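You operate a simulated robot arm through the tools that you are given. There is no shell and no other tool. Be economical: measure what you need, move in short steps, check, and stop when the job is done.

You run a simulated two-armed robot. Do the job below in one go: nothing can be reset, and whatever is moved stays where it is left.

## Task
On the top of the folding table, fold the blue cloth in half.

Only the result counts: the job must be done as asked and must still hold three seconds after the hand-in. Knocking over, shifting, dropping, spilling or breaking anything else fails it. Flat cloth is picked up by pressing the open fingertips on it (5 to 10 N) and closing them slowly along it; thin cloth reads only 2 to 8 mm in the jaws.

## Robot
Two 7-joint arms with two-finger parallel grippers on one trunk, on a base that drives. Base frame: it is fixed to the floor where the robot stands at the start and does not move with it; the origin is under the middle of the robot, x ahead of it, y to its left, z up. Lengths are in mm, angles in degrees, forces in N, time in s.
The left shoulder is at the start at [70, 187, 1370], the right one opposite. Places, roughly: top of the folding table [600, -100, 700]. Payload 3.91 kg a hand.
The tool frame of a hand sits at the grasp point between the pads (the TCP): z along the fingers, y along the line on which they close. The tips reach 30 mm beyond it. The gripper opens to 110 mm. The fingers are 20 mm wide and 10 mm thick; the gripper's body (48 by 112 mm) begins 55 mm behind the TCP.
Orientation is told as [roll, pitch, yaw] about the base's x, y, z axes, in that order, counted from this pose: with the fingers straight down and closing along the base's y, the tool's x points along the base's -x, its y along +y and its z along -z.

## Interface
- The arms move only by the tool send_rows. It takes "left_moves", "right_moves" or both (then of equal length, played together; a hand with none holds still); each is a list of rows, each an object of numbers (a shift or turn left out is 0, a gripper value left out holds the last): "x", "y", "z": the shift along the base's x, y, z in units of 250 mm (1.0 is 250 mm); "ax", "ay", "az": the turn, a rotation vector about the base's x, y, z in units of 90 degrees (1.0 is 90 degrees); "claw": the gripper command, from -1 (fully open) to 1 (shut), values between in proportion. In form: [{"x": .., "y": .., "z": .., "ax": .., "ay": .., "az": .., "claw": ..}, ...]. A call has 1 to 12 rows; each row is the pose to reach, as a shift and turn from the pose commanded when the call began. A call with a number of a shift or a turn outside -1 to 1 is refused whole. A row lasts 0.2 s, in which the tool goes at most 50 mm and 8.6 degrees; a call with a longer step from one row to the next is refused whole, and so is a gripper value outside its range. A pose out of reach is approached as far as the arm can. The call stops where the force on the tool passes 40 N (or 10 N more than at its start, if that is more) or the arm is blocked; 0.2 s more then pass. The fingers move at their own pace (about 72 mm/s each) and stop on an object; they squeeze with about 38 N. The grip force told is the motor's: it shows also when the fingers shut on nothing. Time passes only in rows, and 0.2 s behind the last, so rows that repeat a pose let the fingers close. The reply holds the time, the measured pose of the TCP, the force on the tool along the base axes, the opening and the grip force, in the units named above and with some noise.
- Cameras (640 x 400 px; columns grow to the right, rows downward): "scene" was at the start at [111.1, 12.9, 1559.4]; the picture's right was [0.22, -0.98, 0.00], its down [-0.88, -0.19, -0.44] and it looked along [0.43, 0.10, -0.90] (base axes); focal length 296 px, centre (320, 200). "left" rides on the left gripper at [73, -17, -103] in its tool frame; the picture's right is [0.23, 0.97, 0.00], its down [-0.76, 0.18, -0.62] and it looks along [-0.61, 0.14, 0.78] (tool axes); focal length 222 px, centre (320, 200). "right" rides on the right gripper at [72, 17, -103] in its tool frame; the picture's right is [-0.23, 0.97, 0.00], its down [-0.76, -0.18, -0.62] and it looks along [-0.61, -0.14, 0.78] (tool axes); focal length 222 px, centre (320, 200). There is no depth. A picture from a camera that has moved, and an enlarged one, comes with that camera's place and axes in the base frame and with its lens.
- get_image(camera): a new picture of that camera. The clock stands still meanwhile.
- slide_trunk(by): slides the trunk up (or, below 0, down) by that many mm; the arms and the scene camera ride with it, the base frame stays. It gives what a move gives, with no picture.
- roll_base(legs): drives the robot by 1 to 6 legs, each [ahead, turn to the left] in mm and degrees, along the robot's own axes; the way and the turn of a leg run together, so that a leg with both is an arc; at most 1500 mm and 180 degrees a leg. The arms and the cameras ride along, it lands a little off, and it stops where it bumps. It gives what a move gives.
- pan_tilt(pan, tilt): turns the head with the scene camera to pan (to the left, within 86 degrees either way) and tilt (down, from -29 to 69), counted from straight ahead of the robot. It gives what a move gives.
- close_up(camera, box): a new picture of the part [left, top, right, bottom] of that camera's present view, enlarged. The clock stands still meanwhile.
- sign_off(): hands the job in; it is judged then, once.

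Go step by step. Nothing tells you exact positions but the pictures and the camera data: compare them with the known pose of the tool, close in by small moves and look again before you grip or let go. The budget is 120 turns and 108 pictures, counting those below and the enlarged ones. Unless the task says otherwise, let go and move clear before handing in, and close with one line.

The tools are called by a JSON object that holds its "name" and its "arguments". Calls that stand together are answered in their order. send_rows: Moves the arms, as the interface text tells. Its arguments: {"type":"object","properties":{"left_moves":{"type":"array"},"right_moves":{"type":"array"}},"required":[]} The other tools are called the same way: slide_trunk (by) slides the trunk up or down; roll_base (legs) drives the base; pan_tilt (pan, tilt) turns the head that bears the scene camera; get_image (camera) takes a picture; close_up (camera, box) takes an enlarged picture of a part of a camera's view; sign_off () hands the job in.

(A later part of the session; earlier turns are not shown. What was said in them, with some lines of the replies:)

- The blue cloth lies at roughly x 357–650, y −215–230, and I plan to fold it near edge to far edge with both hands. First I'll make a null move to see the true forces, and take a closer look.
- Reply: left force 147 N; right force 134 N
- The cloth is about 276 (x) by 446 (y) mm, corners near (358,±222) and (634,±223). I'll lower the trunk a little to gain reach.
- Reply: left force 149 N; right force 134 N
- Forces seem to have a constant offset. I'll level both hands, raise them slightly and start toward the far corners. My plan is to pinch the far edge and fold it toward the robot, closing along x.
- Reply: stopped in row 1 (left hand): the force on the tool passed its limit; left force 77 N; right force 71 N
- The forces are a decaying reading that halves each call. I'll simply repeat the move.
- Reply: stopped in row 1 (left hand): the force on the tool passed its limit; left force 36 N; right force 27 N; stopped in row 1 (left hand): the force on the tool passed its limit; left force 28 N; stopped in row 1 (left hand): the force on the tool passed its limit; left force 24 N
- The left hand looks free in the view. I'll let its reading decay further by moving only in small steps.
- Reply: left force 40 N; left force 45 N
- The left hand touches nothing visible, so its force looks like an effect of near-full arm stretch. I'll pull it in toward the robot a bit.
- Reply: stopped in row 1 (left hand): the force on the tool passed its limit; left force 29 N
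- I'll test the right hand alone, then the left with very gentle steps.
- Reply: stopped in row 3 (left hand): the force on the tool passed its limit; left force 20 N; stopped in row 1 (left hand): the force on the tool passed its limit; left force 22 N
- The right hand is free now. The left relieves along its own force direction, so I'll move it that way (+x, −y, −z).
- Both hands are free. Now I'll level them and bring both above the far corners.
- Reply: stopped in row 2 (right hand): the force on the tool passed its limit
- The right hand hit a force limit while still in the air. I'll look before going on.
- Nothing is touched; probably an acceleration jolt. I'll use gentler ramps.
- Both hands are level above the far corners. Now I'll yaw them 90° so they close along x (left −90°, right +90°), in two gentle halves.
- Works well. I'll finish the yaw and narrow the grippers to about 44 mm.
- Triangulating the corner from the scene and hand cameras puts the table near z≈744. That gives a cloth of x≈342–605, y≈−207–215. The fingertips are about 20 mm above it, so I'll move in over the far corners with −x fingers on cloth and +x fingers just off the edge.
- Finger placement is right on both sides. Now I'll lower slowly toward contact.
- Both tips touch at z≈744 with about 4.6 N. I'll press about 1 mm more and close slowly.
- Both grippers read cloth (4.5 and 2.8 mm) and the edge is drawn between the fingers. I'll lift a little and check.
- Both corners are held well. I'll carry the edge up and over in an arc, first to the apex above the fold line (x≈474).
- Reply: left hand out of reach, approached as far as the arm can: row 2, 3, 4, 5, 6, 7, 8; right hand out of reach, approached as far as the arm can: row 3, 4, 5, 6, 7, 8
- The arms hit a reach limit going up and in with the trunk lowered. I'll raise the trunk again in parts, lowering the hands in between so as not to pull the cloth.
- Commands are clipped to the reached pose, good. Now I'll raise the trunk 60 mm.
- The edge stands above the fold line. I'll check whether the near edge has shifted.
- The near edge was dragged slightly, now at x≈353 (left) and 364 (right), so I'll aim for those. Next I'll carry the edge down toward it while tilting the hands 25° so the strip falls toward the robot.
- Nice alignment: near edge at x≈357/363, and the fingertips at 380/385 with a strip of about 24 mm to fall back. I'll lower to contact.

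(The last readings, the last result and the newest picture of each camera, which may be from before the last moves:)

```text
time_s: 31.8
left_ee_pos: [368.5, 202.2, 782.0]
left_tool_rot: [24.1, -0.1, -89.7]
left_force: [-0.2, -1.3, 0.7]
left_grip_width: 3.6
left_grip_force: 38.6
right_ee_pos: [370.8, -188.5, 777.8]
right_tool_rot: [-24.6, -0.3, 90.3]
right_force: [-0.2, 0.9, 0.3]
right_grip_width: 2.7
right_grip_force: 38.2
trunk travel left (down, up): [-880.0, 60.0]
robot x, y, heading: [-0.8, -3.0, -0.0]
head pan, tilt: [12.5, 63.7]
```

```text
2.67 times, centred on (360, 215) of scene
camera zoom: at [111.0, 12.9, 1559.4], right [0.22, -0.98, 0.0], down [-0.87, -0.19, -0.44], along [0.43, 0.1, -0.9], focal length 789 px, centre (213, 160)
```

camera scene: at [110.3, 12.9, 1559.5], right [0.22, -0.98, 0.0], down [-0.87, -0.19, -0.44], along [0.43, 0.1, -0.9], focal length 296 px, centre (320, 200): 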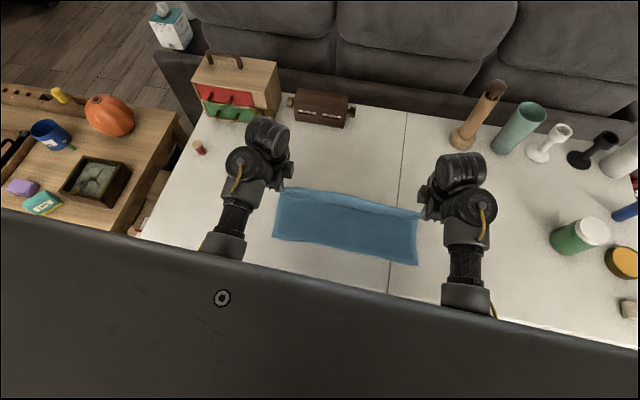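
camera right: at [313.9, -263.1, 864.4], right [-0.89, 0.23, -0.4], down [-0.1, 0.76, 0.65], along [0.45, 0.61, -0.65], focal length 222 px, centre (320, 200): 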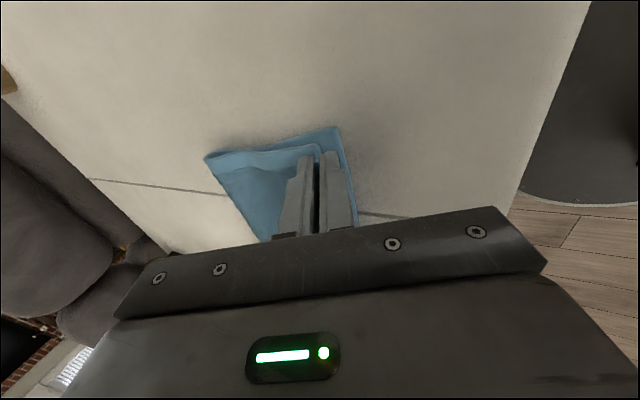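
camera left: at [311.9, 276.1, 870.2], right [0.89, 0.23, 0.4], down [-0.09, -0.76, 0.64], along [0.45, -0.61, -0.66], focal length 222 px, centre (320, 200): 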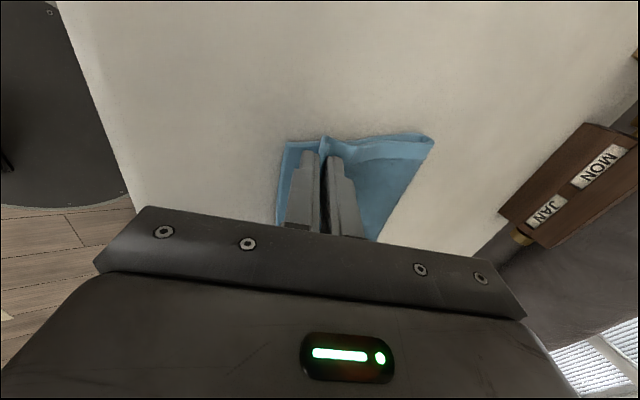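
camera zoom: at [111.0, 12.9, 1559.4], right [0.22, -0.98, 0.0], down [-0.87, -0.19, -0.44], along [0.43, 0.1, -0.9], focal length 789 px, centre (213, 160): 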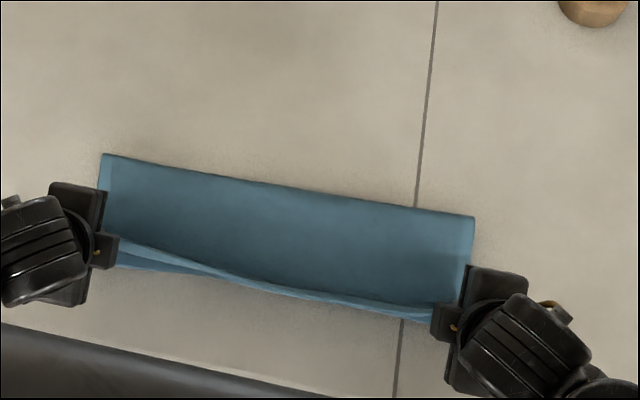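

The tips are nearly on the table and the edges align. I'll lower the left 3 mm, open a little, and back out along the finger axis.

{"name": "send_rows", "arguments": {"left_moves": [{"z": -0.012}, {"z": -0.012, "claw": 0.85}, {"z": -0.012, "claw": 0.7}, {"z": -0.012, "claw": 0.7}, {"x": -0.006, "z": 0.004, "claw": 0.7}, {"x": -0.03, "z": 0.05}, {"x": -0.06, "z": 0.12}, {"x": -0.1, "z": 0.22}, {"x": -0.14, "z": 0.3}], "right_moves": [{"z": 0.0}, {"z": 0.0, "claw": 0.85}, {"z": 0.0, "claw": 0.7}, {"z": 0.0, "claw": 0.7}, {"x": -0.006, "z": 0.016, "claw": 0.7}, {"x": -0.03, "z": 0.06}, {"x": -0.06, "z": 0.13}, {"x": -0.1, "z": 0.23}, {"x": -0.14, "z": 0.31}]}}

{"name": "close_up", "arguments": {"camera": "scene", "box": [240, 140, 480, 290]}}

{"name": "get_image", "arguments": {"camera": "left"}}

{"name": "get_image", "arguments": {"camera": "right"}}

```text
time_s: 33.8
left_ee_pos: [330.5, 202.7, 855.8]
left_tool_rot: [24.2, -0.1, -89.9]
left_force: [0.6, 0.2, 0.0]
left_grip_width: 16.5
left_grip_force: 0.0
right_ee_pos: [337.6, -187.2, 857.1]
right_tool_rot: [-24.7, -0.4, 90.2]
right_force: [0.0, 0.7, -0.4]
right_grip_width: 16.5
right_grip_force: 0.0
trunk travel left (down, up): [-880.0, 60.0]
robot x, y, heading: [1.4, 2.0, 0.0]
head pan, tilt: [12.5, 63.7]
```

```text
2.67 times, centred on (360, 215) of scene
camera zoom: at [110.6, 13.1, 1559.4], right [0.22, -0.98, 0.0], down [-0.87, -0.19, -0.44], along [0.43, 0.1, -0.9], focal length 789 px, centre (213, 160)
```

zoom: 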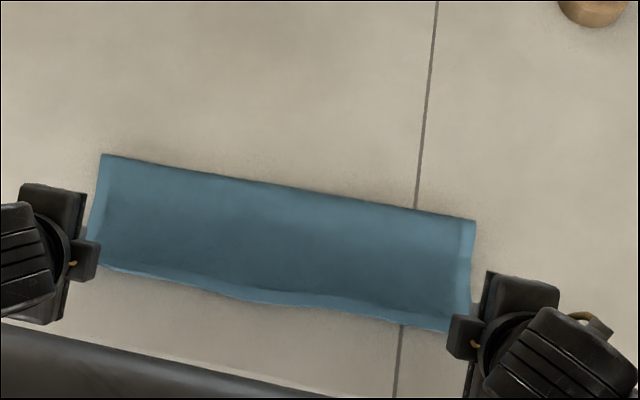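

```text
76 pictures are left
camera left: at [275.3, 275.3, 944.5], right [0.89, 0.23, 0.4], down [-0.09, -0.76, 0.64], along [0.45, -0.61, -0.66], focal length 222 px, centre (320, 200)
```

left: 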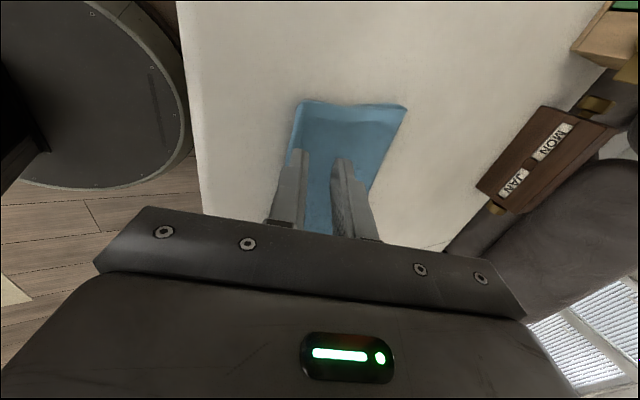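

```text
75 pictures are left
camera right: at [279.2, -260.5, 943.2], right [-0.89, 0.23, -0.4], down [-0.1, 0.76, 0.65], along [0.45, 0.61, -0.65], focal length 222 px, centre (320, 200)
```

right: 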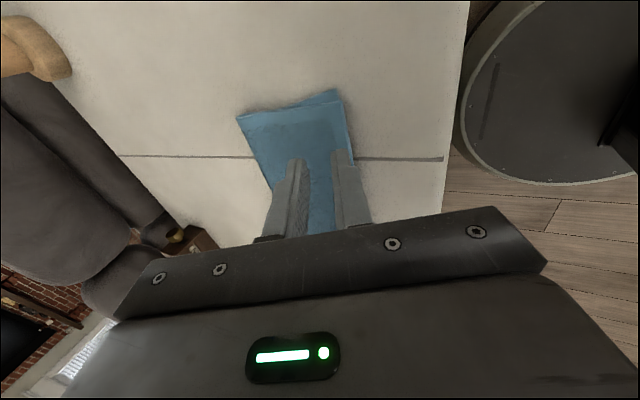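

The fold looks excellent, with the strip lying flat on the near edge. I'll raise the hands clear and inspect.

{"name": "send_rows", "arguments": {"left_moves": [{"z": 0.05, "y": 0.03}, {"z": 0.12, "y": 0.08}, {"z": 0.2, "y": 0.15}, {"z": 0.28, "y": 0.22}], "right_moves": [{"z": 0.05, "y": -0.03}, {"z": 0.12, "y": -0.08}, {"z": 0.2, "y": -0.15}, {"z": 0.28, "y": -0.22}]}}

{"name": "close_up", "arguments": {"camera": "scene", "box": [250, 180, 450, 305]}}

{"name": "close_up", "arguments": {"camera": "left", "box": [220, 50, 460, 200]}}

{"name": "close_up", "arguments": {"camera": "right", "box": [180, 50, 420, 200]}}

```text
time_s: 34.8
left_ee_pos: [332.9, 257.6, 925.2]
left_tool_rot: [24.1, -0.1, -89.8]
left_force: [0.3, 0.1, -0.1]
left_grip_width: 16.7
left_grip_force: 0.0
right_ee_pos: [335.1, -244.0, 925.1]
right_tool_rot: [-24.6, -0.3, 90.3]
right_force: [-0.4, -0.3, 0.6]
right_grip_width: 16.6
right_grip_force: 0.0
trunk travel left (down, up): [-880.0, 60.0]
robot x, y, heading: [-1.5, -1.5, -0.2]
head pan, tilt: [12.5, 63.7]
```

```text
3.20 times, centred on (350, 242) of scene
camera zoom: at [111.1, 13.2, 1559.4], right [0.22, -0.98, 0.0], down [-0.87, -0.19, -0.44], along [0.43, 0.1, -0.9], focal length 947 px, centre (224, 64)
```

zoom: 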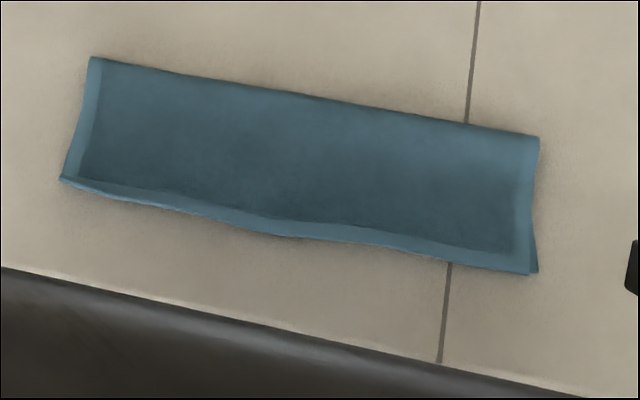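

```text
2.67 times, centred on (340, 125) of left
camera zoom: at [276.6, 330.6, 1014.7], right [0.89, 0.23, 0.4], down [-0.09, -0.76, 0.64], along [0.45, -0.61, -0.66], focal length 592 px, centre (267, 400)
```

zoom: 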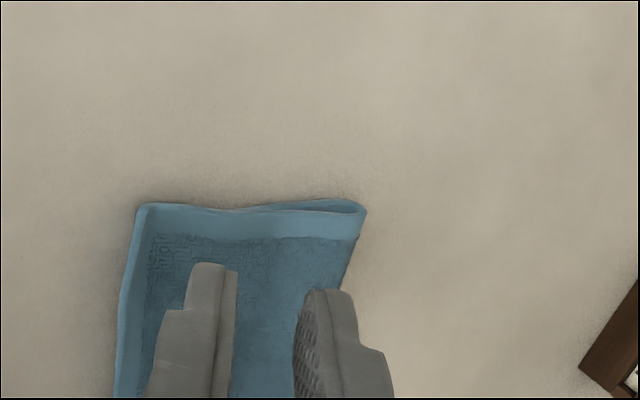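

```text
2.67 times, centred on (300, 125) of right
camera zoom: at [278.5, -317.2, 1011.0], right [-0.89, 0.23, -0.4], down [-0.1, 0.76, 0.64], along [0.45, 0.61, -0.65], focal length 592 px, centre (373, 400)
```

zoom: 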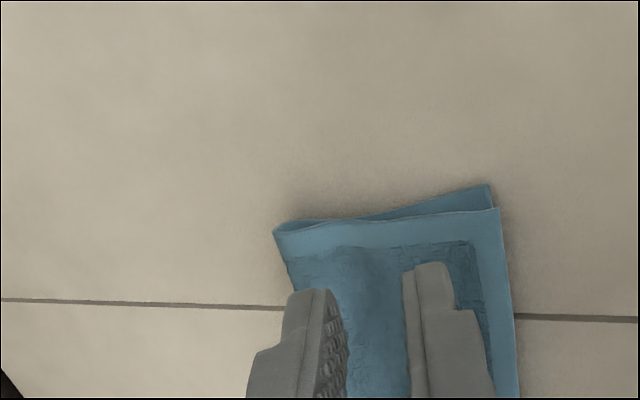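

The cloth is folded in half on the table, with the edges and corners matching to within about 10 mm. Both hands are clear, nothing else appears disturbed, and I'm handing in.

{"name": "sign_off", "arguments": {}}

```text
The job is handed in.
```

The blue cloth is folded in half on the folding table, far edge brought onto the near edge, with corners matching to within about 10 mm. The hands are clear, no other object appears to have moved, and the job is handed in.
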